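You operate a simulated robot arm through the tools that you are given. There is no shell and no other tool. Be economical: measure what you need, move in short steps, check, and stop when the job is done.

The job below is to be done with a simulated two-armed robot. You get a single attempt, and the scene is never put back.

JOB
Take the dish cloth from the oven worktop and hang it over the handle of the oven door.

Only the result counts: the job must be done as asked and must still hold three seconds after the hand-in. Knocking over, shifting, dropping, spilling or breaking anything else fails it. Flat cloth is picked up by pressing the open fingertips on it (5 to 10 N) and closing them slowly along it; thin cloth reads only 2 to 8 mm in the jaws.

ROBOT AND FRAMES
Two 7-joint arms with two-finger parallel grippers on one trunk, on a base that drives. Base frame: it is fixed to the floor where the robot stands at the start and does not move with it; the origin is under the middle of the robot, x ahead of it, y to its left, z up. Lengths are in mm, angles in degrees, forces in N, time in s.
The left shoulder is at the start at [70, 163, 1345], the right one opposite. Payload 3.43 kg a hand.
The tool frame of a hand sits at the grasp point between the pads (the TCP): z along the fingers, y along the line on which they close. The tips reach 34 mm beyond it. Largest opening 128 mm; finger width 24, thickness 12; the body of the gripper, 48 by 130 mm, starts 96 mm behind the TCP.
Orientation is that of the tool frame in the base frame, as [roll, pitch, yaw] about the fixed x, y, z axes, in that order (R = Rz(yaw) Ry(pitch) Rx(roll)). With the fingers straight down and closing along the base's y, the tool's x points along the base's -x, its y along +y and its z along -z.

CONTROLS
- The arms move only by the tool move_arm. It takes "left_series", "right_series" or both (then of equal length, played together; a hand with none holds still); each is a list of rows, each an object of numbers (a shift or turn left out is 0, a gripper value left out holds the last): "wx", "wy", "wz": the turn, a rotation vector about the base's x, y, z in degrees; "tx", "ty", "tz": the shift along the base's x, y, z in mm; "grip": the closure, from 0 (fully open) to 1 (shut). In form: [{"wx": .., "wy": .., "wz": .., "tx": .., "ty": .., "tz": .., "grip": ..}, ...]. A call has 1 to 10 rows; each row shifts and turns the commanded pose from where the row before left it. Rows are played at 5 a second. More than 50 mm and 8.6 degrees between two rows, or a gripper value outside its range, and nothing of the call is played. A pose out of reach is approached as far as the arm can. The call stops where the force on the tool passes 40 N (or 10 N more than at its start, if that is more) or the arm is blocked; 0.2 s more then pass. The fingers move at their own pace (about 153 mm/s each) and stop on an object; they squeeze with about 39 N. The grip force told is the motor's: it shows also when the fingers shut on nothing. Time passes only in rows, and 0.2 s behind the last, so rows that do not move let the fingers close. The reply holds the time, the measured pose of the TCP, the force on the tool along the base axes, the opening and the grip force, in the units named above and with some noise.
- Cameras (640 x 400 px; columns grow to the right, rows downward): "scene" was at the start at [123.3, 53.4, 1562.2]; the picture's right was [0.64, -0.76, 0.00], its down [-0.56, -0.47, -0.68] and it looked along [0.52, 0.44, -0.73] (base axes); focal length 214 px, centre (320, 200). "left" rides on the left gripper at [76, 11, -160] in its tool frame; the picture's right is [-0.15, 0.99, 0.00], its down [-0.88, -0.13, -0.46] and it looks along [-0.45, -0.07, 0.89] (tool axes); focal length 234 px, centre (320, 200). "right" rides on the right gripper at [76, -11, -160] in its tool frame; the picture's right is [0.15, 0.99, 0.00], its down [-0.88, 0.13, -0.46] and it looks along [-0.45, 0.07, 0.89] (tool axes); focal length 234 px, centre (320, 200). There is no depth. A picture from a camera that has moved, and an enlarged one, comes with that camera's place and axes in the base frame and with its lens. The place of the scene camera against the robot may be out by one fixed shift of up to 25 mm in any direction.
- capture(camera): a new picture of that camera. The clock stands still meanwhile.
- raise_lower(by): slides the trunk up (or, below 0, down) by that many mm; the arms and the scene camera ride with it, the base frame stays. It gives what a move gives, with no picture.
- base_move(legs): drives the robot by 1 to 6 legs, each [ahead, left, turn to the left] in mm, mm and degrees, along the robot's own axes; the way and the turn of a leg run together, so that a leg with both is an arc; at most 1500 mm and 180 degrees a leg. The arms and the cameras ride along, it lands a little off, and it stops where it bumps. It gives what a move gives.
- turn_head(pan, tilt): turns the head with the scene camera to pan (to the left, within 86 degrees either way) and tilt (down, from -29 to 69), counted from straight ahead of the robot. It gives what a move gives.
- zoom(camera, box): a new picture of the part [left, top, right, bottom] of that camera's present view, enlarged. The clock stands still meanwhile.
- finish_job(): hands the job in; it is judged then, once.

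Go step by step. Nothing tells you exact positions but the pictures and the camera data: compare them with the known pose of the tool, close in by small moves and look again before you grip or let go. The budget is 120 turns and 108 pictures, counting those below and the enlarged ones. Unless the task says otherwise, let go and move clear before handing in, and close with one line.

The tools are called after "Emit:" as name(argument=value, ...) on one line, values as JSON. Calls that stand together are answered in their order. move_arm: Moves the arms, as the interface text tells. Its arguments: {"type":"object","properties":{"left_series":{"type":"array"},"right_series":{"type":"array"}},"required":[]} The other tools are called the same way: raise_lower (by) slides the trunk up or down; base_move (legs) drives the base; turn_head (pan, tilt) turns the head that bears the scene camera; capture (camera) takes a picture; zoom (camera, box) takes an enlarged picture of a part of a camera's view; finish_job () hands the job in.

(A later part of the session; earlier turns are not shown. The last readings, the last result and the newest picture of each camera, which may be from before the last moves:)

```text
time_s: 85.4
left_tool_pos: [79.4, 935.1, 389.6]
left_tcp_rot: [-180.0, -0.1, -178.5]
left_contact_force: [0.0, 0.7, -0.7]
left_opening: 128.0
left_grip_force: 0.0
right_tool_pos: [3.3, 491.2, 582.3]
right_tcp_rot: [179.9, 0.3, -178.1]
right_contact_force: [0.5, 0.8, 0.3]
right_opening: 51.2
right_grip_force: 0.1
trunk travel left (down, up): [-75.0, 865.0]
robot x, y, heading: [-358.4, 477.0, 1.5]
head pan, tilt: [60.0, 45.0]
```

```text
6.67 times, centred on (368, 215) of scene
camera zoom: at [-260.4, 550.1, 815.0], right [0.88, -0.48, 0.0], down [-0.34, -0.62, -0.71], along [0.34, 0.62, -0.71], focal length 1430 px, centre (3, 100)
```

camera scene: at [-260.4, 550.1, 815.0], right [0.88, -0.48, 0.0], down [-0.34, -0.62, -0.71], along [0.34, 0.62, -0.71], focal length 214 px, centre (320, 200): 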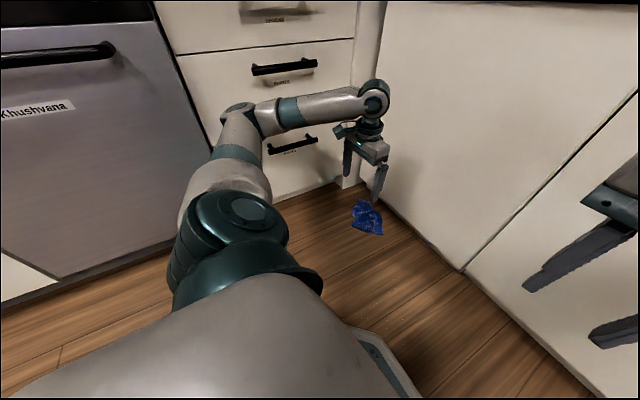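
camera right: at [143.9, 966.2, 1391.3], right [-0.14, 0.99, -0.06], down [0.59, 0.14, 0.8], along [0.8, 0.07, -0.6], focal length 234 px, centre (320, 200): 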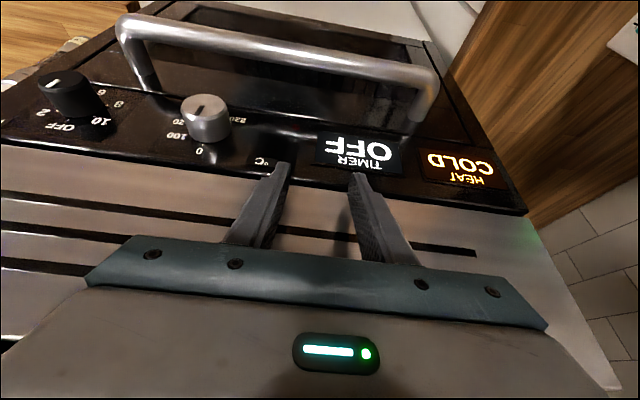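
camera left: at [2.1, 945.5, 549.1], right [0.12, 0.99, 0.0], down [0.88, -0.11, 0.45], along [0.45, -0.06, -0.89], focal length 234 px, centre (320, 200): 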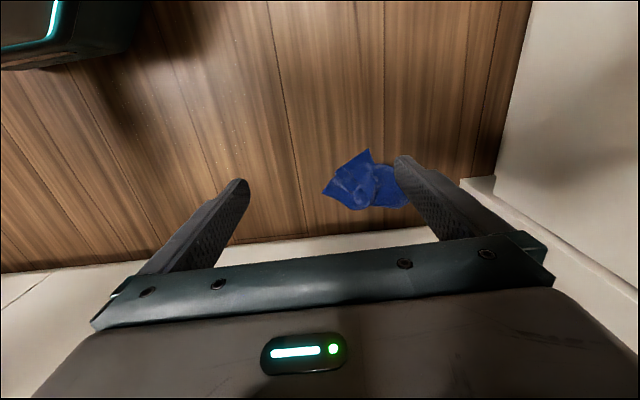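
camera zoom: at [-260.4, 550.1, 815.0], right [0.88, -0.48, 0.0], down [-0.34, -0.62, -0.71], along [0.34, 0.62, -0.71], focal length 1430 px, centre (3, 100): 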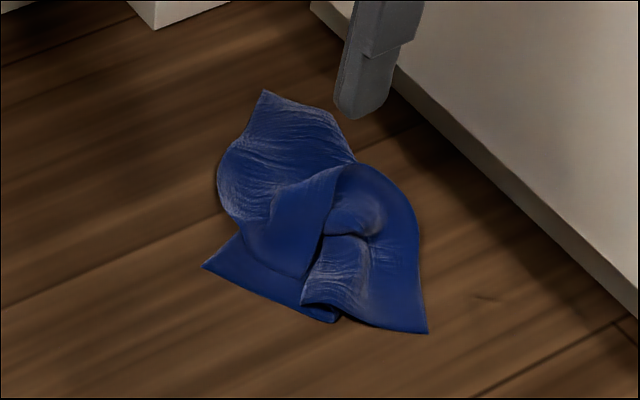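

A clear corner of the cloth points back toward the robot at about (158, 1040). I'll lower the remaining trunk travel, turn the hand to line up with that corner, and get closer.

Emit:
raise_lower(by=-70)

Emit:
move_arm(left_series=[{"tx": 18, "ty": 15, "tz": -25, "wz": -6.5, "grip": 0.6}, {"tx": 18, "ty": 15, "tz": -30, "wz": -6.5}, {"tx": 18, "ty": 15, "tz": -30, "wz": -6.5}, {"tx": 18, "ty": 15, "tz": -30}, {"tx": 18, "ty": 15, "tz": -30}, {"tx": 14, "ty": 15, "tz": -20}, {}])

Emit:
capture(camera="left")

```text
time_s: 86.5
left_tool_pos: [80.2, 934.8, 318.5]
left_tcp_rot: [180.0, 0.0, -178.6]
left_contact_force: [-0.6, -0.9, -0.6]
left_opening: 128.0
left_grip_force: 0.0
right_tool_pos: [3.8, 490.8, 512.7]
right_tcp_rot: [179.9, 0.3, -178.3]
right_contact_force: [-0.9, 0.6, 0.2]
right_opening: 51.2
right_grip_force: 0.0
trunk travel left (down, up): [-5.0, 935.0]
robot x, y, heading: [-362.1, 478.4, 1.3]
head pan, tilt: [60.0, 45.0]
```

```text
time_s: 88.1
left_tool_pos: [184.4, 1025.3, 151.7]
left_tcp_rot: [180.0, -0.1, 161.9]
left_contact_force: [-0.5, 0.5, -0.3]
left_opening: 50.9
left_grip_force: 0.1
right_tool_pos: [3.1, 491.0, 512.2]
right_tcp_rot: [179.8, 0.4, -178.1]
right_contact_force: [-0.3, 0.7, -0.7]
right_opening: 51.3
right_grip_force: 0.1
trunk travel left (down, up): [-5.0, 935.0]
robot x, y, heading: [-358.9, 477.9, 1.4]
head pan, tilt: [60.0, 45.0]
```

```text
38 pictures are left
camera left: at [114.5, 1060.6, 312.2], right [0.45, 0.89, 0.0], down [0.8, -0.4, 0.45], along [0.41, -0.2, -0.89], focal length 234 px, centre (320, 200)
```

left: 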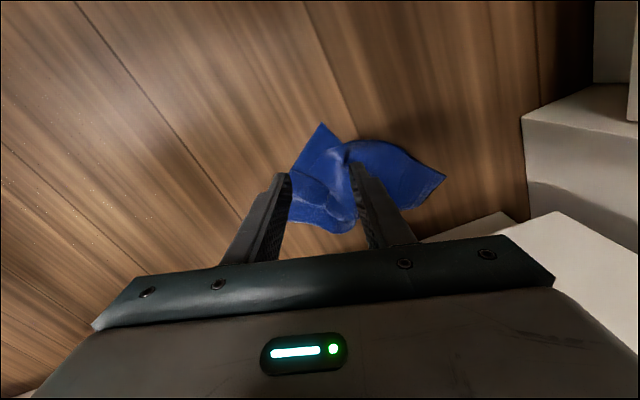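

The target point 28 mm inside the corner lines up between the fingers. I'll narrow the opening and descend.

Emit:
move_arm(left_series=[{"tx": -3, "ty": 1, "tz": -40, "grip": 0.82}, {"tx": -3, "ty": 1, "tz": -35}, {"tz": -20}, {"tz": -5}, {}])

Emit:
zoom(camera="left", box=[240, 80, 460, 260])

```text
time_s: 89.3
left_tool_pos: [176.8, 1028.0, 54.3]
left_tcp_rot: [180.0, 0.0, 161.9]
left_contact_force: [0.3, 0.0, 0.1]
left_opening: 23.1
left_grip_force: 0.1
right_tool_pos: [3.4, 491.6, 512.4]
right_tcp_rot: [179.8, 0.3, -178.0]
right_contact_force: [0.3, 0.1, 0.6]
right_opening: 51.3
right_grip_force: 0.0
trunk travel left (down, up): [-5.0, 935.0]
robot x, y, heading: [-359.2, 474.6, 1.4]
head pan, tilt: [60.0, 45.0]
```

```text
2.22 times, centred on (350, 170) of left
camera zoom: at [107.4, 1063.7, 214.5], right [0.45, 0.89, 0.0], down [0.8, -0.4, 0.46], along [0.41, -0.2, -0.89], focal length 520 px, centre (253, 267)
```

zoom: 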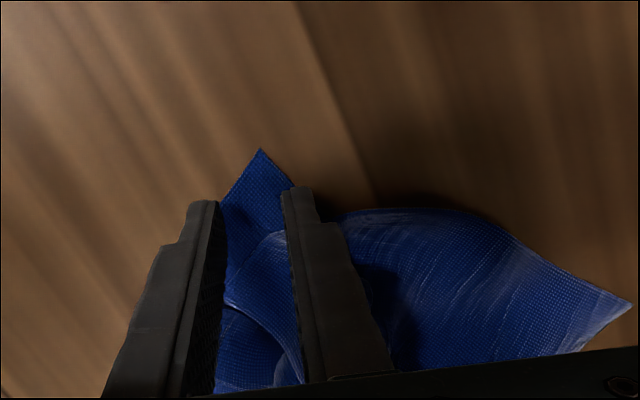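

The fingers straddle the corner well. I'll shift a few mm to centre it and descend gently to contact.

Emit:
move_arm(left_series=[{"tx": 1, "ty": 3, "tz": -8}, {"tz": -5}, {"tz": -3}, {}])

```text
time_s: 90.3
left_tool_pos: [178.9, 1030.3, 37.7]
left_tcp_rot: [180.0, 0.0, 161.9]
left_contact_force: [0.8, -0.4, 1.6]
left_opening: 22.9
left_grip_force: 0.0
right_tool_pos: [3.1, 491.8, 513.9]
right_tcp_rot: [179.9, 0.3, -178.1]
right_contact_force: [-0.7, -0.3, 0.3]
right_opening: 51.0
right_grip_force: 0.0
trunk travel left (down, up): [-5.0, 935.0]
robot x, y, heading: [-359.8, 478.3, 1.2]
head pan, tilt: [60.0, 45.0]
```

Emit:
move_arm(left_series=[{"tz": -2}, {"tz": -1}, {}])

```text
time_s: 91.1
left_tool_pos: [177.5, 1027.8, 37.0]
left_tcp_rot: [-180.0, 0.1, 161.9]
left_contact_force: [-2.6, -4.4, 17.8]
left_opening: 19.1
left_grip_force: 0.1
right_tool_pos: [3.9, 490.6, 513.1]
right_tcp_rot: [179.8, 0.3, -178.1]
right_contact_force: [-0.6, -0.3, 0.5]
right_opening: 51.4
right_grip_force: 0.1
trunk travel left (down, up): [-5.0, 935.0]
robot x, y, heading: [-365.2, 477.9, 1.2]
head pan, tilt: [60.0, 45.0]
```

The press reads 17.8 N, a bit much, so I'll ease off 1.5 mm and close slowly.

Emit:
move_arm(left_series=[{"tz": -0.0}, {"tz": 1.3}, {"grip": 0.86}, {"grip": 0.89}, {"grip": 0.92}, {"grip": 0.95}, {"grip": 0.98}, {"grip": 1.0}, {}])

Emit:
zoom(camera="left", box=[240, 80, 460, 260])

```text
time_s: 93.1
left_tool_pos: [178.1, 1028.9, 36.8]
left_tcp_rot: [179.9, 0.0, 161.9]
left_contact_force: [0.5, 2.9, 12.0]
left_opening: 0.0
left_grip_force: 32.4
right_tool_pos: [2.7, 490.3, 513.6]
right_tcp_rot: [179.7, 0.3, -178.1]
right_contact_force: [0.6, -0.5, 0.4]
right_opening: 51.2
right_grip_force: 0.0
trunk travel left (down, up): [-5.0, 935.0]
robot x, y, heading: [-360.0, 477.2, 1.5]
head pan, tilt: [60.0, 45.0]
```

```text
2.22 times, centred on (350, 170) of left
camera zoom: at [108.4, 1064.9, 196.9], right [0.45, 0.89, 0.0], down [0.8, -0.4, 0.46], along [0.41, -0.2, -0.89], focal length 520 px, centre (253, 267)
```

zoom: 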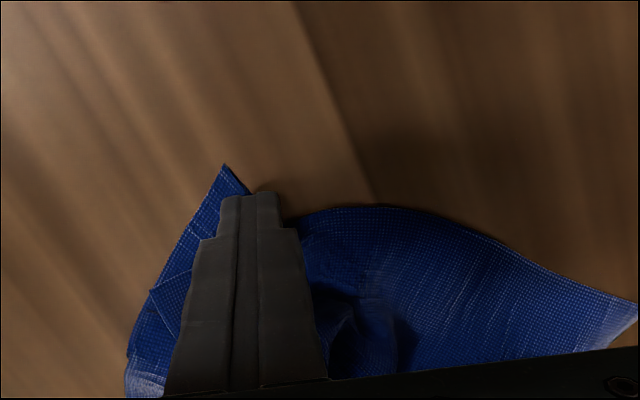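

The jaws shut on nothing and the corner shifted left. I'll lift, open and look again.

Emit:
move_arm(left_series=[{"tz": 20}, {"tz": 30, "grip": 0.6}, {"tz": 10}, {}])

Emit:
zoom(camera="left", box=[220, 80, 480, 260])

```text
time_s: 94.1
left_tool_pos: [177.1, 1029.0, 95.9]
left_tcp_rot: [-179.9, -0.2, 161.9]
left_contact_force: [0.0, 0.2, 0.5]
left_opening: 51.3
left_grip_force: 0.0
right_tool_pos: [2.5, 490.8, 512.8]
right_tcp_rot: [179.8, 0.3, -178.2]
right_contact_force: [-0.2, -0.4, 0.1]
right_opening: 51.1
right_grip_force: 0.0
trunk travel left (down, up): [-5.0, 935.0]
robot x, y, heading: [-362.3, 476.9, 1.1]
head pan, tilt: [60.0, 45.0]
```

```text
2.22 times, centred on (350, 170) of left
camera zoom: at [107.5, 1064.9, 256.2], right [0.45, 0.89, 0.0], down [0.8, -0.4, 0.45], along [0.41, -0.2, -0.89], focal length 520 px, centre (253, 267)
```

zoom: 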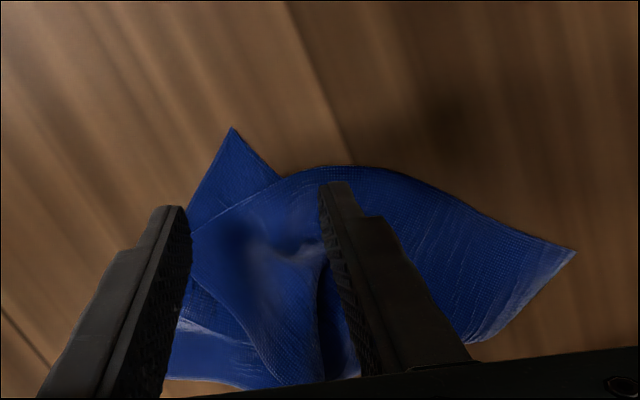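

I'll re-centre on the corner with a wider opening, so the tips sweep the cloth in from its edges.

Emit:
move_arm(left_series=[{"tx": -3, "ty": -5, "tz": -25, "grip": 0.7}, {"tz": -25}, {"tz": -6}, {"tz": -3}, {}])

Emit:
zoom(camera="left", box=[220, 80, 480, 260])

```text
time_s: 95.3
left_tool_pos: [172.7, 1025.5, 37.2]
left_tcp_rot: [-180.0, 0.0, 161.8]
left_contact_force: [-0.1, -0.9, 1.5]
left_opening: 38.1
left_grip_force: 0.0
right_tool_pos: [3.9, 491.0, 513.3]
right_tcp_rot: [179.7, 0.2, -178.1]
right_contact_force: [0.1, 0.4, -0.8]
right_opening: 51.2
right_grip_force: 0.0
trunk travel left (down, up): [-5.0, 935.0]
robot x, y, heading: [-363.9, 473.2, 1.2]
head pan, tilt: [60.0, 45.0]
```

```text
2.22 times, centred on (350, 170) of left
camera zoom: at [103.9, 1061.2, 197.1], right [0.45, 0.89, 0.0], down [0.8, -0.4, 0.46], along [0.41, -0.2, -0.89], focal length 520 px, centre (253, 267)
```

zoom: 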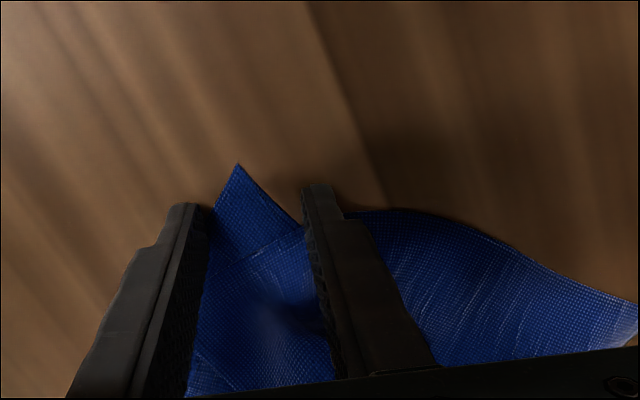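

The tips straddle the corner. I'll press about 1 mm more and close slowly.

Emit:
move_arm(left_series=[{"tz": -1.5}, {"grip": 0.74}, {"grip": 0.78}, {"grip": 0.82}, {"grip": 0.86}, {"grip": 0.9}, {"grip": 0.94}, {"grip": 0.97}, {"grip": 1.0}, {}])

Emit:
zoom(camera="left", box=[220, 80, 480, 260])

```text
time_s: 97.5
left_tool_pos: [173.3, 1026.4, 35.3]
left_tcp_rot: [180.0, 0.1, 161.9]
left_contact_force: [-0.4, 0.0, 13.2]
left_opening: 1.7
left_grip_force: 37.3
right_tool_pos: [2.2, 490.9, 513.9]
right_tcp_rot: [179.7, 0.3, -178.2]
right_contact_force: [-0.1, -0.2, -0.3]
right_opening: 51.1
right_grip_force: 0.1
trunk travel left (down, up): [-5.0, 935.0]
robot x, y, heading: [-366.0, 476.5, 1.1]
head pan, tilt: [60.0, 45.0]
```

```text
2.22 times, centred on (350, 170) of left
camera zoom: at [104.2, 1060.8, 196.7], right [0.45, 0.89, 0.0], down [0.8, -0.4, 0.46], along [0.41, -0.2, -0.89], focal length 520 px, centre (253, 267)
```

zoom: 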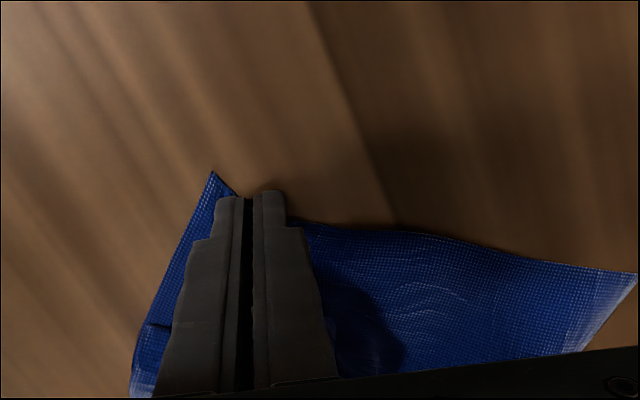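

The opening reads 1.7 mm, so some cloth is held. I'll lift slowly and check.

Emit:
move_arm(left_series=[{"tz": 8}, {"tz": 15}, {"tz": 25}, {"tz": 35}, {"tz": 40}, {"tz": 45}, {"tz": 45}, {"tz": 45}, {"tz": 45}, {"tz": 45}])

Emit:
capture(camera="left")

Emit:
capture(camera="scene")

```text
time_s: 99.7
left_tool_pos: [175.8, 1027.3, 383.4]
left_tcp_rot: [-179.9, -0.2, 161.9]
left_contact_force: [-1.3, 0.8, -0.9]
left_opening: 1.6
left_grip_force: 36.8
right_tool_pos: [2.4, 491.6, 512.1]
right_tcp_rot: [179.9, 0.3, -178.1]
right_contact_force: [1.5, 0.3, 0.3]
right_opening: 51.2
right_grip_force: 0.1
trunk travel left (down, up): [-5.0, 935.0]
robot x, y, heading: [-362.6, 477.4, 1.4]
head pan, tilt: [60.0, 45.0]
```

```text
32 pictures are left
camera left: at [106.1, 1063.1, 545.0], right [0.45, 0.89, 0.0], down [0.8, -0.4, 0.45], along [0.41, -0.2, -0.89], focal length 234 px, centre (320, 200)
```

left: 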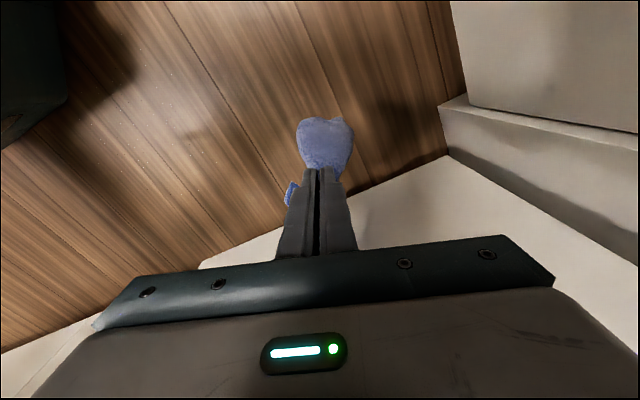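

```text
31 pictures are left
camera scene: at [-260.3, 550.1, 744.9], right [0.88, -0.48, 0.0], down [-0.34, -0.62, -0.71], along [0.34, 0.62, -0.71], focal length 214 px, centre (320, 200)
```

scene: 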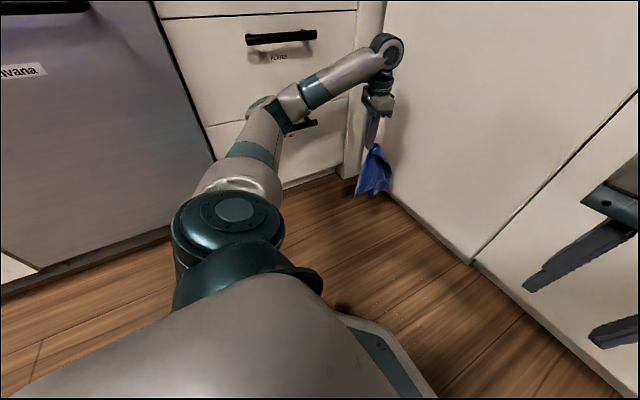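

The cloth hangs from near its corner. I'll pull the hand in toward the robot and raise the trunk back in stages.

Emit:
move_arm(left_series=[{"tx": -30, "ty": -18, "wz": 6}, {"tx": -30, "ty": -18, "wz": 6}, {"tx": -30, "ty": -18, "wz": 6}, {"tx": -30, "ty": -18}, {"tx": -30, "ty": -18}, {"tx": -30, "ty": -18}, {"tx": -30, "ty": -18}, {"tx": -15, "ty": -15}])

Emit:
raise_lower(by=400)

Emit:
raise_lower(by=400)

Emit:
raise_lower(by=60)

Emit:
turn_head(pan=30, tilt=40)

Emit:
capture(camera="scene")

```text
time_s: 101.5
left_tool_pos: [-52.6, 883.6, 382.7]
left_tcp_rot: [-180.0, -0.1, 179.9]
left_contact_force: [-0.6, -0.3, 0.2]
left_opening: 1.7
left_grip_force: 36.3
right_tool_pos: [2.1, 491.4, 513.0]
right_tcp_rot: [179.7, 0.3, -178.1]
right_contact_force: [-0.3, -0.2, 0.3]
right_opening: 51.3
right_grip_force: 0.0
trunk travel left (down, up): [-5.0, 935.0]
robot x, y, heading: [-362.2, 472.5, 1.4]
head pan, tilt: [60.0, 45.0]
```

```text
time_s: 105.3
left_tool_pos: [-51.0, 884.0, 783.9]
left_tcp_rot: [-179.9, -0.1, 179.9]
left_contact_force: [0.6, 0.9, -0.7]
left_opening: 1.7
left_grip_force: 36.9
right_tool_pos: [3.6, 491.5, 913.0]
right_tcp_rot: [179.8, 0.3, -178.1]
right_contact_force: [-0.2, -0.8, -1.3]
right_opening: 51.3
right_grip_force: 0.1
trunk travel left (down, up): [-405.0, 535.0]
robot x, y, heading: [-362.3, 480.5, 1.3]
head pan, tilt: [60.0, 45.0]
```

```text
time_s: 109.2
left_tool_pos: [-49.9, 883.7, 1184.2]
left_tcp_rot: [-179.9, -0.2, 180.0]
left_contact_force: [0.5, -0.1, 0.0]
left_opening: 1.7
left_grip_force: 36.7
right_tool_pos: [4.2, 490.1, 1313.1]
right_tcp_rot: [179.7, 0.3, -178.1]
right_contact_force: [-0.7, -0.6, -0.5]
right_opening: 51.2
right_grip_force: 0.0
trunk travel left (down, up): [-805.0, 135.0]
robot x, y, heading: [-360.1, 477.2, 1.4]
head pan, tilt: [60.0, 45.0]
```

```text
time_s: 110.2
left_tool_pos: [-50.5, 884.1, 1244.0]
left_tcp_rot: [-179.9, 0.0, 179.9]
left_contact_force: [-0.3, 0.0, 0.1]
left_opening: 1.7
left_grip_force: 36.5
right_tool_pos: [2.8, 491.5, 1373.2]
right_tcp_rot: [179.7, 0.3, -178.2]
right_contact_force: [-0.8, -0.3, -0.2]
right_opening: 51.3
right_grip_force: 0.0
trunk travel left (down, up): [-865.0, 75.0]
robot x, y, heading: [-364.0, 478.0, 1.4]
head pan, tilt: [60.0, 45.0]
```

```text
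time_s: 111.1
left_tool_pos: [-50.8, 884.2, 1243.9]
left_tcp_rot: [-179.9, -0.2, 180.0]
left_contact_force: [-0.1, 0.6, -0.7]
left_opening: 1.7
left_grip_force: 36.4
right_tool_pos: [3.2, 491.0, 1373.7]
right_tcp_rot: [179.9, 0.3, -178.1]
right_contact_force: [-0.7, 0.7, -0.8]
right_opening: 51.2
right_grip_force: 0.0
trunk travel left (down, up): [-865.0, 75.0]
robot x, y, heading: [-359.9, 475.2, 1.4]
head pan, tilt: [30.0, 40.0]
```

```text
30 pictures are left
camera scene: at [-226.8, 523.0, 1612.2], right [0.52, -0.85, 0.0], down [-0.55, -0.33, -0.77], along [0.65, 0.4, -0.64], focal length 214 px, centre (320, 200)
```

scene: 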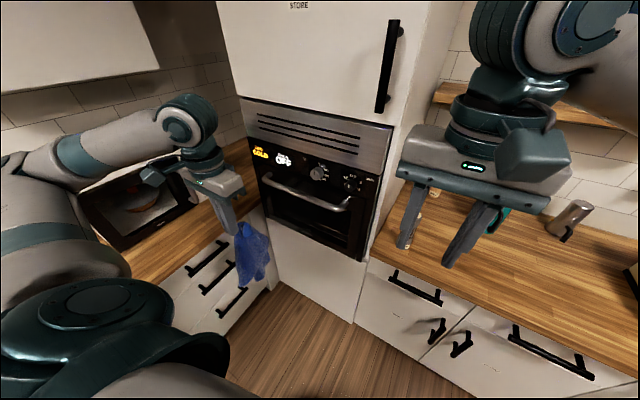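

The cloth hangs from its corner cleanly. I'll drive 120 mm left, raise the trunk 70 mm and the left hand to z≈1510, then inspect the hang length.

Emit:
base_move(legs=[[0, 120, -1]])

Emit:
raise_lower(by=70)

Emit:
move_arm(left_series=[{"tz": 40, "tx": 10}, {"tz": 40, "tx": 20}, {"tz": 40, "tx": 20}, {"tz": 40, "tx": 20}, {"tz": 40, "tx": 20, "wy": -7}, {"wy": -7, "tx": 15}, {"wy": -7, "tx": 15}, {"wy": -7}, {"wy": -7}, {}])

Emit:
capture(camera="scene")

```text
time_s: 112.4
left_tool_pos: [-44.7, 1001.2, 1243.9]
left_tcp_rot: [179.9, -0.1, 178.8]
left_contact_force: [0.0, -0.3, -0.4]
left_opening: 1.8
left_grip_force: 36.3
right_tool_pos: [2.3, 607.3, 1373.4]
right_tcp_rot: [179.7, 0.3, -179.2]
right_contact_force: [-0.1, 0.2, 0.1]
right_opening: 51.1
right_grip_force: 0.0
trunk travel left (down, up): [-865.0, 75.0]
robot x, y, heading: [-362.6, 602.8, 0.1]
head pan, tilt: [30.0, 40.0]
```

```text
time_s: 113.5
left_tool_pos: [-44.6, 1001.0, 1313.4]
left_tcp_rot: [-179.9, 0.0, 178.8]
left_contact_force: [0.1, -0.3, 0.7]
left_opening: 2.0
left_grip_force: 36.8
right_tool_pos: [2.7, 607.2, 1443.3]
right_tcp_rot: [179.8, 0.3, -179.1]
right_contact_force: [0.0, 0.0, 0.2]
right_opening: 51.1
right_grip_force: 0.1
trunk travel left (down, up): [-935.0, 5.0]
robot x, y, heading: [-361.6, 602.5, 0.0]
head pan, tilt: [30.0, 40.0]
```

```text
time_s: 115.7
left_tool_pos: [78.9, 1001.5, 1513.5]
left_tcp_rot: [179.1, 34.9, 178.5]
left_contact_force: [0.0, 0.0, 0.4]
left_opening: 1.6
left_grip_force: 36.3
right_tool_pos: [4.2, 608.6, 1442.5]
right_tcp_rot: [179.8, 0.3, -179.2]
right_contact_force: [0.7, 0.8, 0.0]
right_opening: 51.3
right_grip_force: 0.0
trunk travel left (down, up): [-935.0, 5.0]
robot x, y, heading: [-361.2, 598.2, 0.2]
head pan, tilt: [30.0, 40.0]
```

```text
29 pictures are left
camera scene: at [-225.6, 645.3, 1682.1], right [0.5, -0.86, 0.0], down [-0.56, -0.32, -0.77], along [0.66, 0.39, -0.64], focal length 214 px, centre (320, 200)
```

scene: 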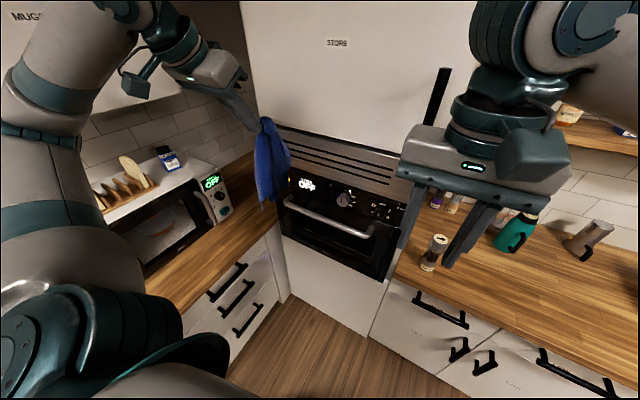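

I'll zoom on the hanging cloth to judge its shape.

Emit:
zoom(camera="scene", box=[210, 80, 340, 230])

Emit:
capture(camera="left")

```text
2.67 times, centred on (275, 155) of scene
camera zoom: at [-225.6, 645.3, 1682.1], right [0.5, -0.86, 0.0], down [-0.56, -0.32, -0.77], along [0.66, 0.39, -0.64], focal length 572 px, centre (440, 320)
```

zoom: 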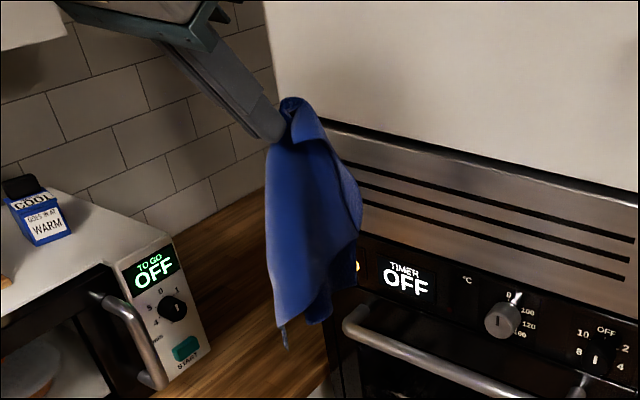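

```text
27 pictures are left
camera left: at [-76.7, 1015.8, 1602.2], right [0.14, 0.99, 0.09], down [0.46, -0.15, 0.88], along [0.88, -0.08, -0.47], focal length 234 px, centre (320, 200)
```

left: 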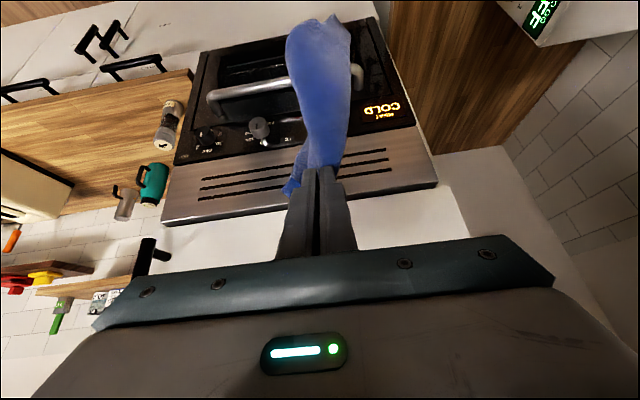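

The cloth hangs about 250–280 mm long with a pointed lower end, about 90 mm wide. I'll position it at the door face above the bar with the left hand, then use the right fingers as a guide to keep its end behind the bar while lowering.

Emit:
move_arm(left_series=[{"tx": 25, "ty": -5, "tz": -10}, {"tx": 25, "ty": -5, "tz": -10}, {"tx": 25, "ty": -5, "tz": -10}, {"tx": 25, "tz": -10}, {"tx": 25, "tz": -10}, {"tx": 25, "tz": -10}, {"tx": 25}, {"tx": 15}, {}, {}])

Emit:
zoom(camera="scene", box=[220, 80, 400, 260])

```text
time_s: 117.9
left_tool_pos: [263.9, 987.2, 1452.3]
left_tcp_rot: [179.2, 34.9, 178.5]
left_contact_force: [-1.3, 0.1, 0.2]
left_opening: 1.7
left_grip_force: 36.3
right_tool_pos: [2.6, 607.6, 1443.8]
right_tcp_rot: [179.8, 0.2, -179.2]
right_contact_force: [-0.2, -0.4, -0.8]
right_opening: 51.3
right_grip_force: 0.0
trunk travel left (down, up): [-935.0, 5.0]
robot x, y, heading: [-362.1, 599.2, 0.4]
head pan, tilt: [30.0, 40.0]
```

```text
2.22 times, centred on (310, 170) of scene
camera zoom: at [-227.8, 645.0, 1682.3], right [0.5, -0.86, 0.0], down [-0.56, -0.32, -0.77], along [0.66, 0.39, -0.64], focal length 477 px, centre (342, 267)
```

zoom: 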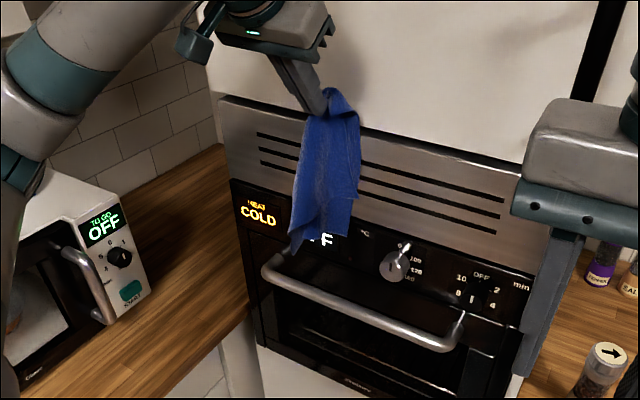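

The cloth lies rather flat against the panel. I'll shift 15 mm right, press in slightly and lower 60 mm to see whether the end slips behind the bar.

Emit:
move_arm(left_series=[{"ty": -8, "tx": 5}, {"ty": -7, "tx": 4}, {"tz": -15}, {"tz": -15}, {"tz": -15}, {"tz": -15}, {}])

Emit:
zoom(camera="scene", box=[270, 140, 380, 240])

Emit:
capture(camera="left")

```text
time_s: 119.5
left_tool_pos: [274.5, 971.0, 1393.1]
left_tcp_rot: [179.2, 34.9, 178.5]
left_contact_force: [-0.9, 1.0, 0.0]
left_opening: 0.0
left_grip_force: 32.9
right_tool_pos: [1.8, 607.9, 1443.6]
right_tcp_rot: [179.8, 0.3, -179.2]
right_contact_force: [-0.1, -0.4, 0.0]
right_opening: 50.9
right_grip_force: 0.0
trunk travel left (down, up): [-935.0, 5.0]
robot x, y, heading: [-360.4, 598.9, -0.0]
head pan, tilt: [30.0, 40.0]
```

```text
4.00 times, centred on (325, 190) of scene
camera zoom: at [-227.2, 644.9, 1682.2], right [0.5, -0.86, 0.0], down [-0.56, -0.32, -0.77], along [0.66, 0.39, -0.64], focal length 858 px, centre (300, 240)
```

zoom: 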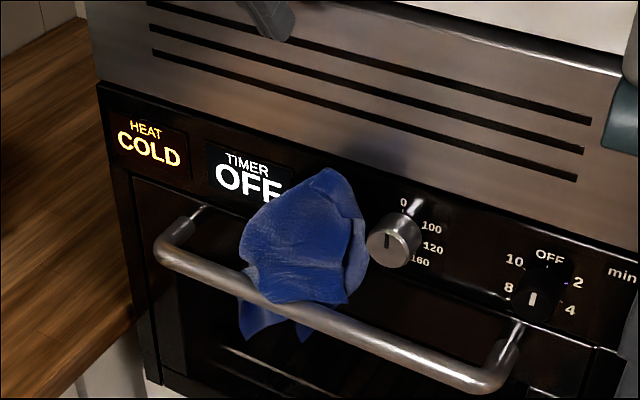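

```text
24 pictures are left
camera left: at [120.1, 985.4, 1482.5], right [0.14, 0.99, 0.1], down [0.46, -0.15, 0.88], along [0.88, -0.08, -0.47], focal length 234 px, centre (320, 200)
```

left: 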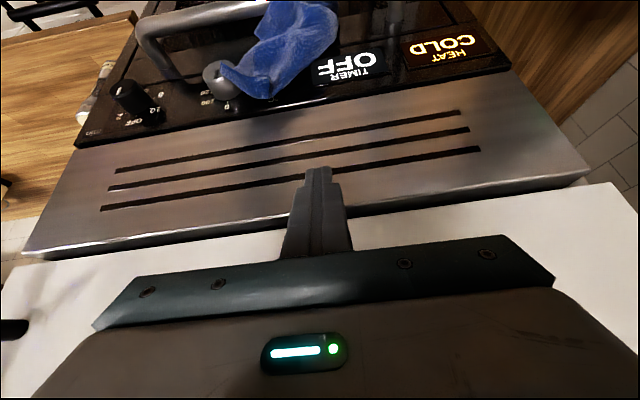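

The cloth slipped out of the jaws but seems lodged, with its lower part behind the bar and the rest above. I'll let a moment pass and look whether it is at rest.

Emit:
move_arm(left_series=[{"tx": -10, "tz": 10}, {"tx": -15, "tz": 10}, {}])

Emit:
zoom(camera="scene", box=[270, 140, 380, 240])

```text
time_s: 120.3
left_tool_pos: [248.9, 969.8, 1412.1]
left_tcp_rot: [179.2, 34.9, 178.5]
left_contact_force: [-0.4, -0.7, -0.5]
left_opening: 0.0
left_grip_force: 33.6
right_tool_pos: [2.4, 608.3, 1443.1]
right_tcp_rot: [179.8, 0.3, -179.2]
right_contact_force: [-0.6, 0.6, -0.7]
right_opening: 51.2
right_grip_force: 0.0
trunk travel left (down, up): [-935.0, 5.0]
robot x, y, heading: [-366.7, 597.2, 0.4]
head pan, tilt: [30.0, 40.0]
```

```text
4.00 times, centred on (325, 190) of scene
camera zoom: at [-226.9, 644.7, 1682.2], right [0.5, -0.86, 0.0], down [-0.56, -0.32, -0.77], along [0.66, 0.39, -0.64], focal length 858 px, centre (300, 240)
```

zoom: 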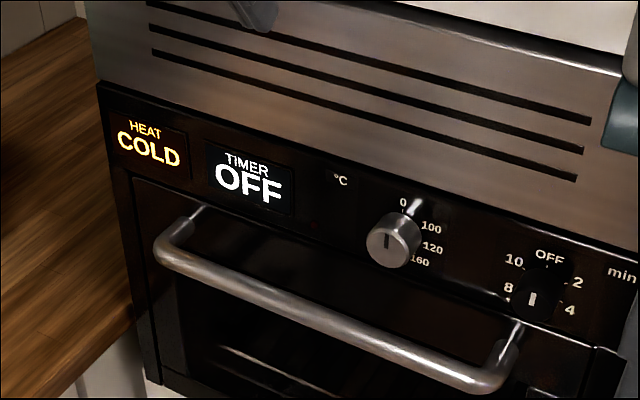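

It fell to the floor again, but the corner hang did go behind the bar as hoped; only the thin grip slipped. I'll return to the low posture the same safe way and pick it up more firmly.

Emit:
move_arm(left_series=[{"tx": -30, "tz": 10, "ty": 5}, {"tx": -35, "tz": 5, "ty": 5}, {"tx": -35, "wy": 7, "ty": 5}, {"tx": -35, "wy": 7, "ty": 5}, {"tx": -35, "wy": 7, "ty": 5}, {"tx": -35, "wy": 7, "ty": 5}, {"tx": -35, "wy": 7, "ty": 5}, {"tx": -30, "tz": -30}, {"tx": -25, "tz": -40}, {"tz": -40, "grip": 0.5}])

Emit:
base_move(legs=[[0, -122, 0]])

Emit:
raise_lower(by=-400)

Emit:
raise_lower(by=-400)

Emit:
capture(camera="left")

```text
time_s: 122.5
left_tool_pos: [-42.1, 1004.5, 1320.2]
left_tcp_rot: [-179.9, -0.2, 178.8]
left_contact_force: [-0.2, 0.2, 0.5]
left_opening: 64.1
left_grip_force: 0.1
right_tool_pos: [3.2, 608.1, 1443.5]
right_tcp_rot: [179.8, 0.2, -179.2]
right_contact_force: [0.4, 0.0, -0.3]
right_opening: 51.1
right_grip_force: 0.0
trunk travel left (down, up): [-935.0, 5.0]
robot x, y, heading: [-364.7, 598.7, 0.3]
head pan, tilt: [30.0, 40.0]
```

```text
time_s: 123.7
left_tool_pos: [-43.4, 887.4, 1321.0]
left_tcp_rot: [-179.7, -0.1, 178.9]
left_contact_force: [0.0, -0.1, 0.2]
left_opening: 63.8
left_grip_force: 0.1
right_tool_pos: [3.0, 490.4, 1443.1]
right_tcp_rot: [180.0, 0.3, -179.1]
right_contact_force: [0.3, 0.3, 0.1]
right_opening: 51.1
right_grip_force: 0.0
trunk travel left (down, up): [-935.0, 5.0]
robot x, y, heading: [-363.3, 478.2, 0.5]
head pan, tilt: [30.0, 40.0]
```

```text
time_s: 127.5
left_tool_pos: [-42.3, 882.0, 921.3]
left_tcp_rot: [-179.9, -0.1, 178.9]
left_contact_force: [-0.5, -0.7, -0.6]
left_opening: 63.8
left_grip_force: 0.0
right_tool_pos: [2.8, 486.7, 1043.2]
right_tcp_rot: [179.9, 0.2, -179.1]
right_contact_force: [0.2, -0.3, 0.2]
right_opening: 51.1
right_grip_force: 0.0
trunk travel left (down, up): [-535.0, 405.0]
robot x, y, heading: [-362.5, 472.1, 0.6]
head pan, tilt: [30.0, 40.0]
```

```text
time_s: 131.4
left_tool_pos: [-41.3, 883.3, 521.1]
left_tcp_rot: [-179.9, -0.1, 178.9]
left_contact_force: [0.6, 0.6, -0.7]
left_opening: 63.7
left_grip_force: 0.1
right_tool_pos: [2.6, 485.8, 643.5]
right_tcp_rot: [179.8, 0.3, -179.3]
right_contact_force: [0.4, -0.2, -0.3]
right_opening: 51.4
right_grip_force: 0.1
trunk travel left (down, up): [-135.0, 805.0]
robot x, y, heading: [-359.4, 475.7, 0.3]
head pan, tilt: [30.0, 40.0]
```

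```text
22 pictures are left
camera left: at [-119.6, 896.8, 682.5], right [0.17, 0.99, 0.0], down [0.88, -0.15, 0.45], along [0.45, -0.08, -0.89], focal length 234 px, centre (320, 200)
```

left: 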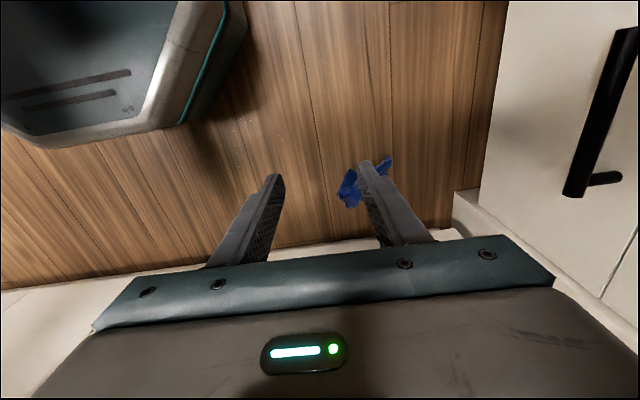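

The cloth lies at about (187, 987), more accessible this time. I'll lower fully and move above it.

Emit:
raise_lower(by=-130)

Emit:
move_arm(left_series=[{"tx": 24, "ty": 13, "tz": -18, "grip": 0.0}, {"tx": 24, "ty": 13, "tz": -18}, {"tx": 24, "ty": 13, "tz": -18}, {"tx": 24, "ty": 13, "tz": -18}, {"tx": 24, "ty": 13, "tz": -18}, {"tx": 24, "ty": 13, "tz": -18}, {"tx": 20, "ty": 13, "tz": -18}, {"tx": 20, "ty": 10, "tz": -18}, {}])

Emit:
zoom(camera="left", box=[220, 60, 440, 240])

```text
time_s: 133.0
left_tool_pos: [-42.5, 882.7, 391.9]
left_tcp_rot: [-179.9, -0.2, 179.0]
left_contact_force: [0.5, -0.1, -0.1]
left_opening: 64.3
left_grip_force: 0.0
right_tool_pos: [2.1, 486.1, 513.7]
right_tcp_rot: [179.8, 0.3, -179.2]
right_contact_force: [-0.1, 0.1, -0.4]
right_opening: 51.4
right_grip_force: 0.1
trunk travel left (down, up): [-5.0, 935.0]
robot x, y, heading: [-365.4, 477.8, 0.1]
head pan, tilt: [30.0, 40.0]
```

```text
time_s: 135.0
left_tool_pos: [139.7, 985.9, 244.8]
left_tcp_rot: [-179.9, -0.1, 179.0]
left_contact_force: [-0.6, -0.8, 0.4]
left_opening: 128.2
left_grip_force: 0.1
right_tool_pos: [1.5, 485.3, 513.6]
right_tcp_rot: [179.8, 0.4, -179.1]
right_contact_force: [0.1, 0.3, -0.6]
right_opening: 51.1
right_grip_force: 0.1
trunk travel left (down, up): [-5.0, 935.0]
robot x, y, heading: [-365.8, 479.1, 0.3]
head pan, tilt: [30.0, 40.0]
```

```text
2.22 times, centred on (330, 150) of left
camera zoom: at [63.1, 999.6, 406.6], right [0.17, 0.99, 0.0], down [0.88, -0.15, 0.45], along [0.45, -0.08, -0.89], focal length 520 px, centre (298, 311)
```

zoom: 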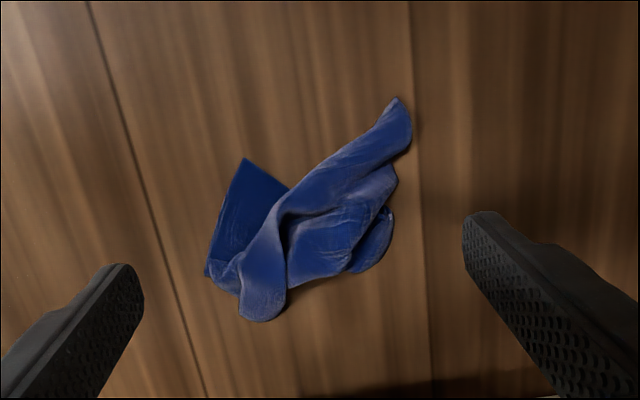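

A folded arm of the cloth sticks out with its tip near (120, 1060); I can straddle it firmly. I'll turn the hand -63° so the jaws close across it, and move over it.

Emit:
move_arm(left_series=[{"wz": -8, "ty": 8, "tz": -10, "tx": -2, "grip": 0.5}, {"wz": -8, "ty": 8, "tz": -10, "tx": -2}, {"wz": -8, "ty": 8, "tz": -10, "tx": -2}, {"wz": -8, "ty": 8, "tz": -10, "tx": -2}, {"wz": -8, "ty": 8, "tz": -15, "tx": -2}, {"wz": -8, "ty": 8, "tz": -15}, {"wz": -8, "ty": 7, "tz": -15}, {"wz": -7, "ty": 3, "tz": -15}, {}])

Emit:
zoom(camera="left", box=[210, 60, 450, 260])

```text
time_s: 137.0
left_tool_pos: [132.0, 1042.4, 146.7]
left_tcp_rot: [-180.0, -0.1, 115.9]
left_contact_force: [-0.4, -0.4, -0.7]
left_opening: 64.1
left_grip_force: 0.1
right_tool_pos: [2.1, 486.9, 512.2]
right_tcp_rot: [179.8, 0.3, -179.2]
right_contact_force: [-0.1, 0.5, -0.2]
right_opening: 51.1
right_grip_force: 0.1
trunk travel left (down, up): [-5.0, 935.0]
robot x, y, heading: [-364.2, 478.1, 0.2]
head pan, tilt: [30.0, 40.0]
```

```text
2.00 times, centred on (330, 160) of left
camera zoom: at [108.2, 1116.8, 307.9], right [0.95, 0.3, 0.0], down [0.27, -0.85, 0.45], along [0.13, -0.43, -0.89], focal length 468 px, centre (300, 280)
```

zoom: 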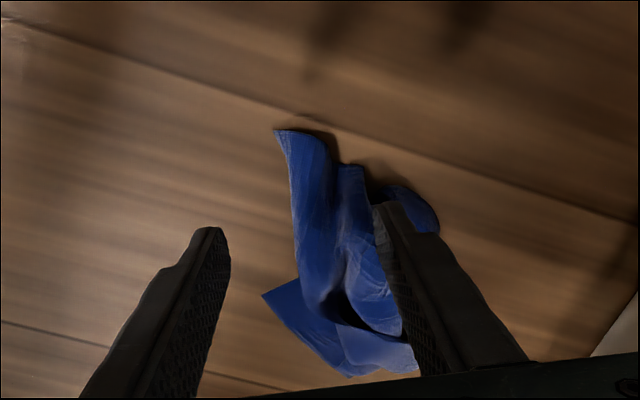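

I'll shift by (+7, +10) to centre on the arm about 20–25 mm from its tip, narrow to about 40 mm, and descend to near the floor.

Emit:
move_arm(left_series=[{"tx": 4, "ty": 5, "tz": -35, "grip": 0.68}, {"tx": 3, "ty": 5, "tz": -35}, {"tz": -25}, {"tz": -10}, {"tz": -4}, {}])

Emit:
zoom(camera="left", box=[210, 60, 450, 260])

```text
time_s: 138.4
left_tool_pos: [137.2, 1052.1, 40.2]
left_tcp_rot: [-179.9, -0.1, 115.9]
left_contact_force: [0.4, 0.0, 0.0]
left_opening: 41.1
left_grip_force: 0.0
right_tool_pos: [1.7, 487.1, 513.6]
right_tcp_rot: [179.8, 0.4, -179.3]
right_contact_force: [-0.2, -0.2, -0.4]
right_opening: 51.3
right_grip_force: 0.0
trunk travel left (down, up): [-5.0, 935.0]
robot x, y, heading: [-365.5, 477.9, 0.6]
head pan, tilt: [30.0, 40.0]
```

```text
2.00 times, centred on (330, 160) of left
camera zoom: at [113.7, 1126.3, 200.3], right [0.95, 0.3, 0.0], down [0.27, -0.85, 0.45], along [0.14, -0.43, -0.89], focal length 468 px, centre (300, 280)
```

zoom: 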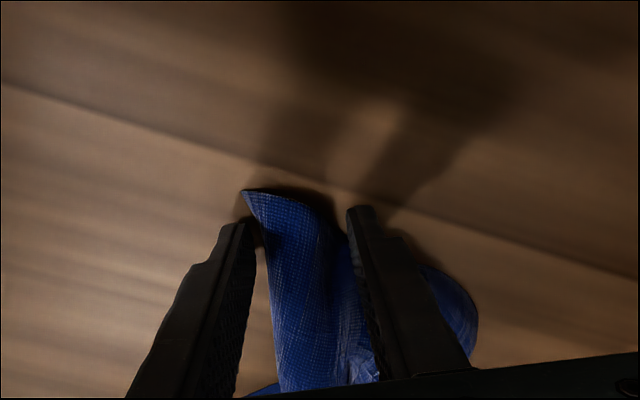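

The jaws straddle the folded arm. I'll touch down and close slowly, then lift a little.

Emit:
move_arm(left_series=[{"tz": -3}, {"tz": -1.5}, {"grip": 0.74}, {"grip": 0.8}, {"grip": 0.86}, {"grip": 0.92}, {"grip": 0.96}, {"grip": 1.0}, {}, {}])

Emit:
move_arm(left_series=[{"tz": 8}, {"tz": 15}, {"tz": 25}, {"tz": 35}, {"tz": 40}, {"tz": 45}, {"tz": 45}, {"tz": 45}, {"tz": 45}, {"tz": 45}])

Emit:
capture(camera="left")

```text
time_s: 140.6
left_tool_pos: [137.4, 1051.3, 35.1]
left_tcp_rot: [-179.9, 0.0, 115.9]
left_contact_force: [1.5, 1.6, 7.7]
left_opening: 2.4
left_grip_force: 37.8
right_tool_pos: [2.5, 486.9, 512.9]
right_tcp_rot: [179.9, 0.4, -179.2]
right_contact_force: [-0.3, -0.1, -0.5]
right_opening: 51.0
right_grip_force: 0.2
trunk travel left (down, up): [-5.0, 935.0]
robot x, y, heading: [-361.5, 476.7, 0.0]
head pan, tilt: [30.0, 40.0]
```

```text
time_s: 142.8
left_tool_pos: [139.3, 1050.5, 384.8]
left_tcp_rot: [-179.8, -0.1, 115.9]
left_contact_force: [0.1, 0.2, -0.3]
left_opening: 2.4
left_grip_force: 37.2
right_tool_pos: [2.5, 486.9, 512.4]
right_tcp_rot: [179.8, 0.3, -179.2]
right_contact_force: [0.2, -0.3, 0.5]
right_opening: 51.2
right_grip_force: 0.1
trunk travel left (down, up): [-5.0, 935.0]
robot x, y, heading: [-363.6, 479.5, 0.4]
head pan, tilt: [30.0, 40.0]
```

```text
18 pictures are left
camera left: at [116.3, 1125.2, 545.5], right [0.95, 0.3, 0.0], down [0.27, -0.85, 0.45], along [0.13, -0.43, -0.89], focal length 234 px, centre (320, 200)
```

left: 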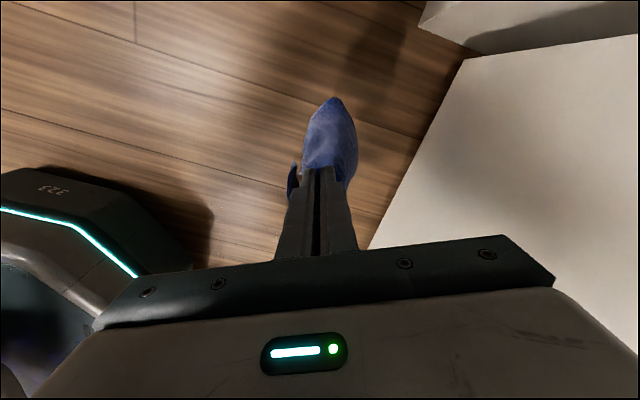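

The cloth is held firmly (2.4 mm). I'll retract, turn the hand back, raise the trunk and drive to the oven as before.

Emit:
move_arm(left_series=[{"tx": -24, "ty": -21, "wz": 8}, {"tx": -24, "ty": -21, "wz": 8}, {"tx": -24, "ty": -21, "wz": 8}, {"tx": -24, "ty": -21, "wz": 8}, {"tx": -24, "ty": -21, "wz": 8}, {"tx": -24, "ty": -21, "wz": 8}, {"tx": -24, "ty": -21, "wz": 8}, {"tx": -20, "ty": -19, "wz": 7}, {}])

Emit:
raise_lower(by=400)

Emit:
raise_lower(by=400)

Emit:
raise_lower(by=130)

Emit:
base_move(legs=[[0, 120, 0]])

Emit:
move_arm(left_series=[{"tz": 40, "tx": 10}, {"tz": 40, "tx": 20}, {"tz": 40, "tx": 20}, {"tz": 40, "tx": 20}, {"tz": 45, "tx": 20, "wy": -7}, {"wy": -7, "tx": 15}, {"wy": -7, "tx": 15}, {"wy": -7}, {"wy": -7}, {}])

Emit:
capture(camera="scene")

```text
time_s: 144.8
left_tool_pos: [-47.5, 886.2, 383.9]
left_tcp_rot: [180.0, -0.2, 178.9]
left_contact_force: [0.7, 0.3, 0.6]
left_opening: 2.6
left_grip_force: 37.0
right_tool_pos: [2.1, 486.0, 513.2]
right_tcp_rot: [179.8, 0.3, -179.3]
right_contact_force: [0.7, 0.2, 0.1]
right_opening: 51.2
right_grip_force: 0.0
trunk travel left (down, up): [-5.0, 935.0]
robot x, y, heading: [-363.9, 483.9, 0.7]
head pan, tilt: [30.0, 40.0]
```

```text
time_s: 148.6
left_tool_pos: [-46.6, 885.6, 783.7]
left_tcp_rot: [-179.8, -0.1, 179.0]
left_contact_force: [-0.2, 0.1, -0.5]
left_opening: 2.6
left_grip_force: 37.3
right_tool_pos: [1.9, 487.2, 913.0]
right_tcp_rot: [179.8, 0.2, -179.2]
right_contact_force: [-0.3, -0.6, 0.2]
right_opening: 51.0
right_grip_force: 0.0
trunk travel left (down, up): [-405.0, 535.0]
robot x, y, heading: [-364.9, 479.4, 0.3]
head pan, tilt: [30.0, 40.0]
```

```text
time_s: 152.4
left_tool_pos: [-46.4, 885.6, 1184.0]
left_tcp_rot: [-180.0, -0.1, 178.8]
left_contact_force: [-0.6, 0.6, 0.1]
left_opening: 2.6
left_grip_force: 37.7
right_tool_pos: [2.3, 486.9, 1313.0]
right_tcp_rot: [179.8, 0.3, -179.2]
right_contact_force: [-0.2, 0.2, 0.7]
right_opening: 51.0
right_grip_force: 0.0
trunk travel left (down, up): [-805.0, 135.0]
robot x, y, heading: [-361.2, 479.1, 0.1]
head pan, tilt: [30.0, 40.0]
```

```text
time_s: 154.0
left_tool_pos: [-45.5, 887.6, 1312.5]
left_tcp_rot: [-179.9, -0.1, 178.9]
left_contact_force: [0.4, 0.2, -0.5]
left_opening: 2.6
left_grip_force: 37.0
right_tool_pos: [2.5, 486.0, 1441.9]
right_tcp_rot: [179.9, 0.2, -179.2]
right_contact_force: [-0.9, -0.3, 0.6]
right_opening: 51.1
right_grip_force: 0.1
trunk travel left (down, up): [-935.0, 5.0]
robot x, y, heading: [-360.0, 477.2, 0.6]
head pan, tilt: [30.0, 40.0]
```

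```text
time_s: 155.2
left_tool_pos: [-46.6, 997.6, 1316.6]
left_tcp_rot: [179.9, 0.0, 178.7]
left_contact_force: [-0.6, -0.8, -0.3]
left_opening: 2.6
left_grip_force: 36.7
right_tool_pos: [2.7, 595.8, 1444.1]
right_tcp_rot: [179.6, 0.3, -179.3]
right_contact_force: [-0.2, -1.0, 0.0]
right_opening: 51.3
right_grip_force: 0.0
trunk travel left (down, up): [-935.0, 5.0]
robot x, y, heading: [-365.7, 595.7, 0.1]
head pan, tilt: [30.0, 40.0]
```

```text
time_s: 157.4
left_tool_pos: [73.4, 1001.4, 1516.7]
left_tcp_rot: [179.3, 35.0, 178.4]
left_contact_force: [1.2, -0.4, 0.4]
left_opening: 2.7
left_grip_force: 37.2
right_tool_pos: [3.0, 602.2, 1442.5]
right_tcp_rot: [179.8, 0.2, -179.3]
right_contact_force: [1.0, 0.4, 0.6]
right_opening: 51.0
right_grip_force: 0.0
trunk travel left (down, up): [-935.0, 5.0]
robot x, y, heading: [-364.3, 595.4, -0.0]
head pan, tilt: [30.0, 40.0]
```

```text
17 pictures are left
camera scene: at [-226.4, 638.9, 1682.1], right [0.5, -0.86, 0.0], down [-0.56, -0.32, -0.77], along [0.66, 0.38, -0.64], focal length 214 px, centre (320, 200)
```

scene: 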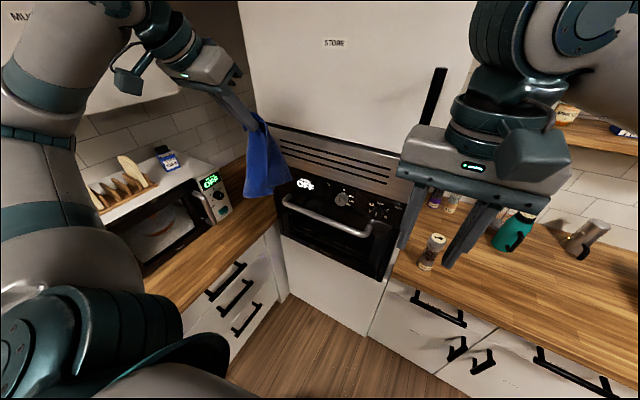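

It's the same good hang, now with a firmer grip. I'll bring it to the door face without pressing in (x≈262).

Emit:
move_arm(left_series=[{"tx": 25, "ty": -6, "tz": -10}, {"tx": 25, "ty": -6, "tz": -10}, {"tx": 25, "ty": -6, "tz": -10}, {"tx": 25, "tz": -10}, {"tx": 25, "tz": -10}, {"tx": 25, "tz": -10}, {"tx": 25}, {"tx": 14}, {}, {}])

Emit:
zoom(camera="scene", box=[240, 80, 400, 240])

```text
time_s: 159.6
left_tool_pos: [262.6, 982.7, 1458.6]
left_tcp_rot: [179.1, 35.0, 178.4]
left_contact_force: [-0.1, 0.3, -0.2]
left_opening: 2.3
left_grip_force: 37.3
right_tool_pos: [2.4, 602.2, 1443.6]
right_tcp_rot: [179.8, 0.2, -179.3]
right_contact_force: [0.1, -0.1, -0.4]
right_opening: 51.2
right_grip_force: 0.0
trunk travel left (down, up): [-935.0, 5.0]
robot x, y, heading: [-362.6, 590.2, -0.2]
head pan, tilt: [30.0, 40.0]
```

```text
2.50 times, centred on (320, 160) of scene
camera zoom: at [-227.2, 638.1, 1682.2], right [0.5, -0.87, 0.0], down [-0.56, -0.32, -0.77], along [0.66, 0.38, -0.64], focal length 536 px, centre (320, 300)
```

zoom: 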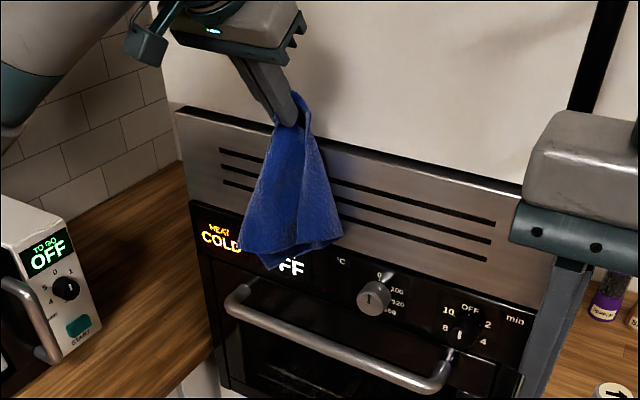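

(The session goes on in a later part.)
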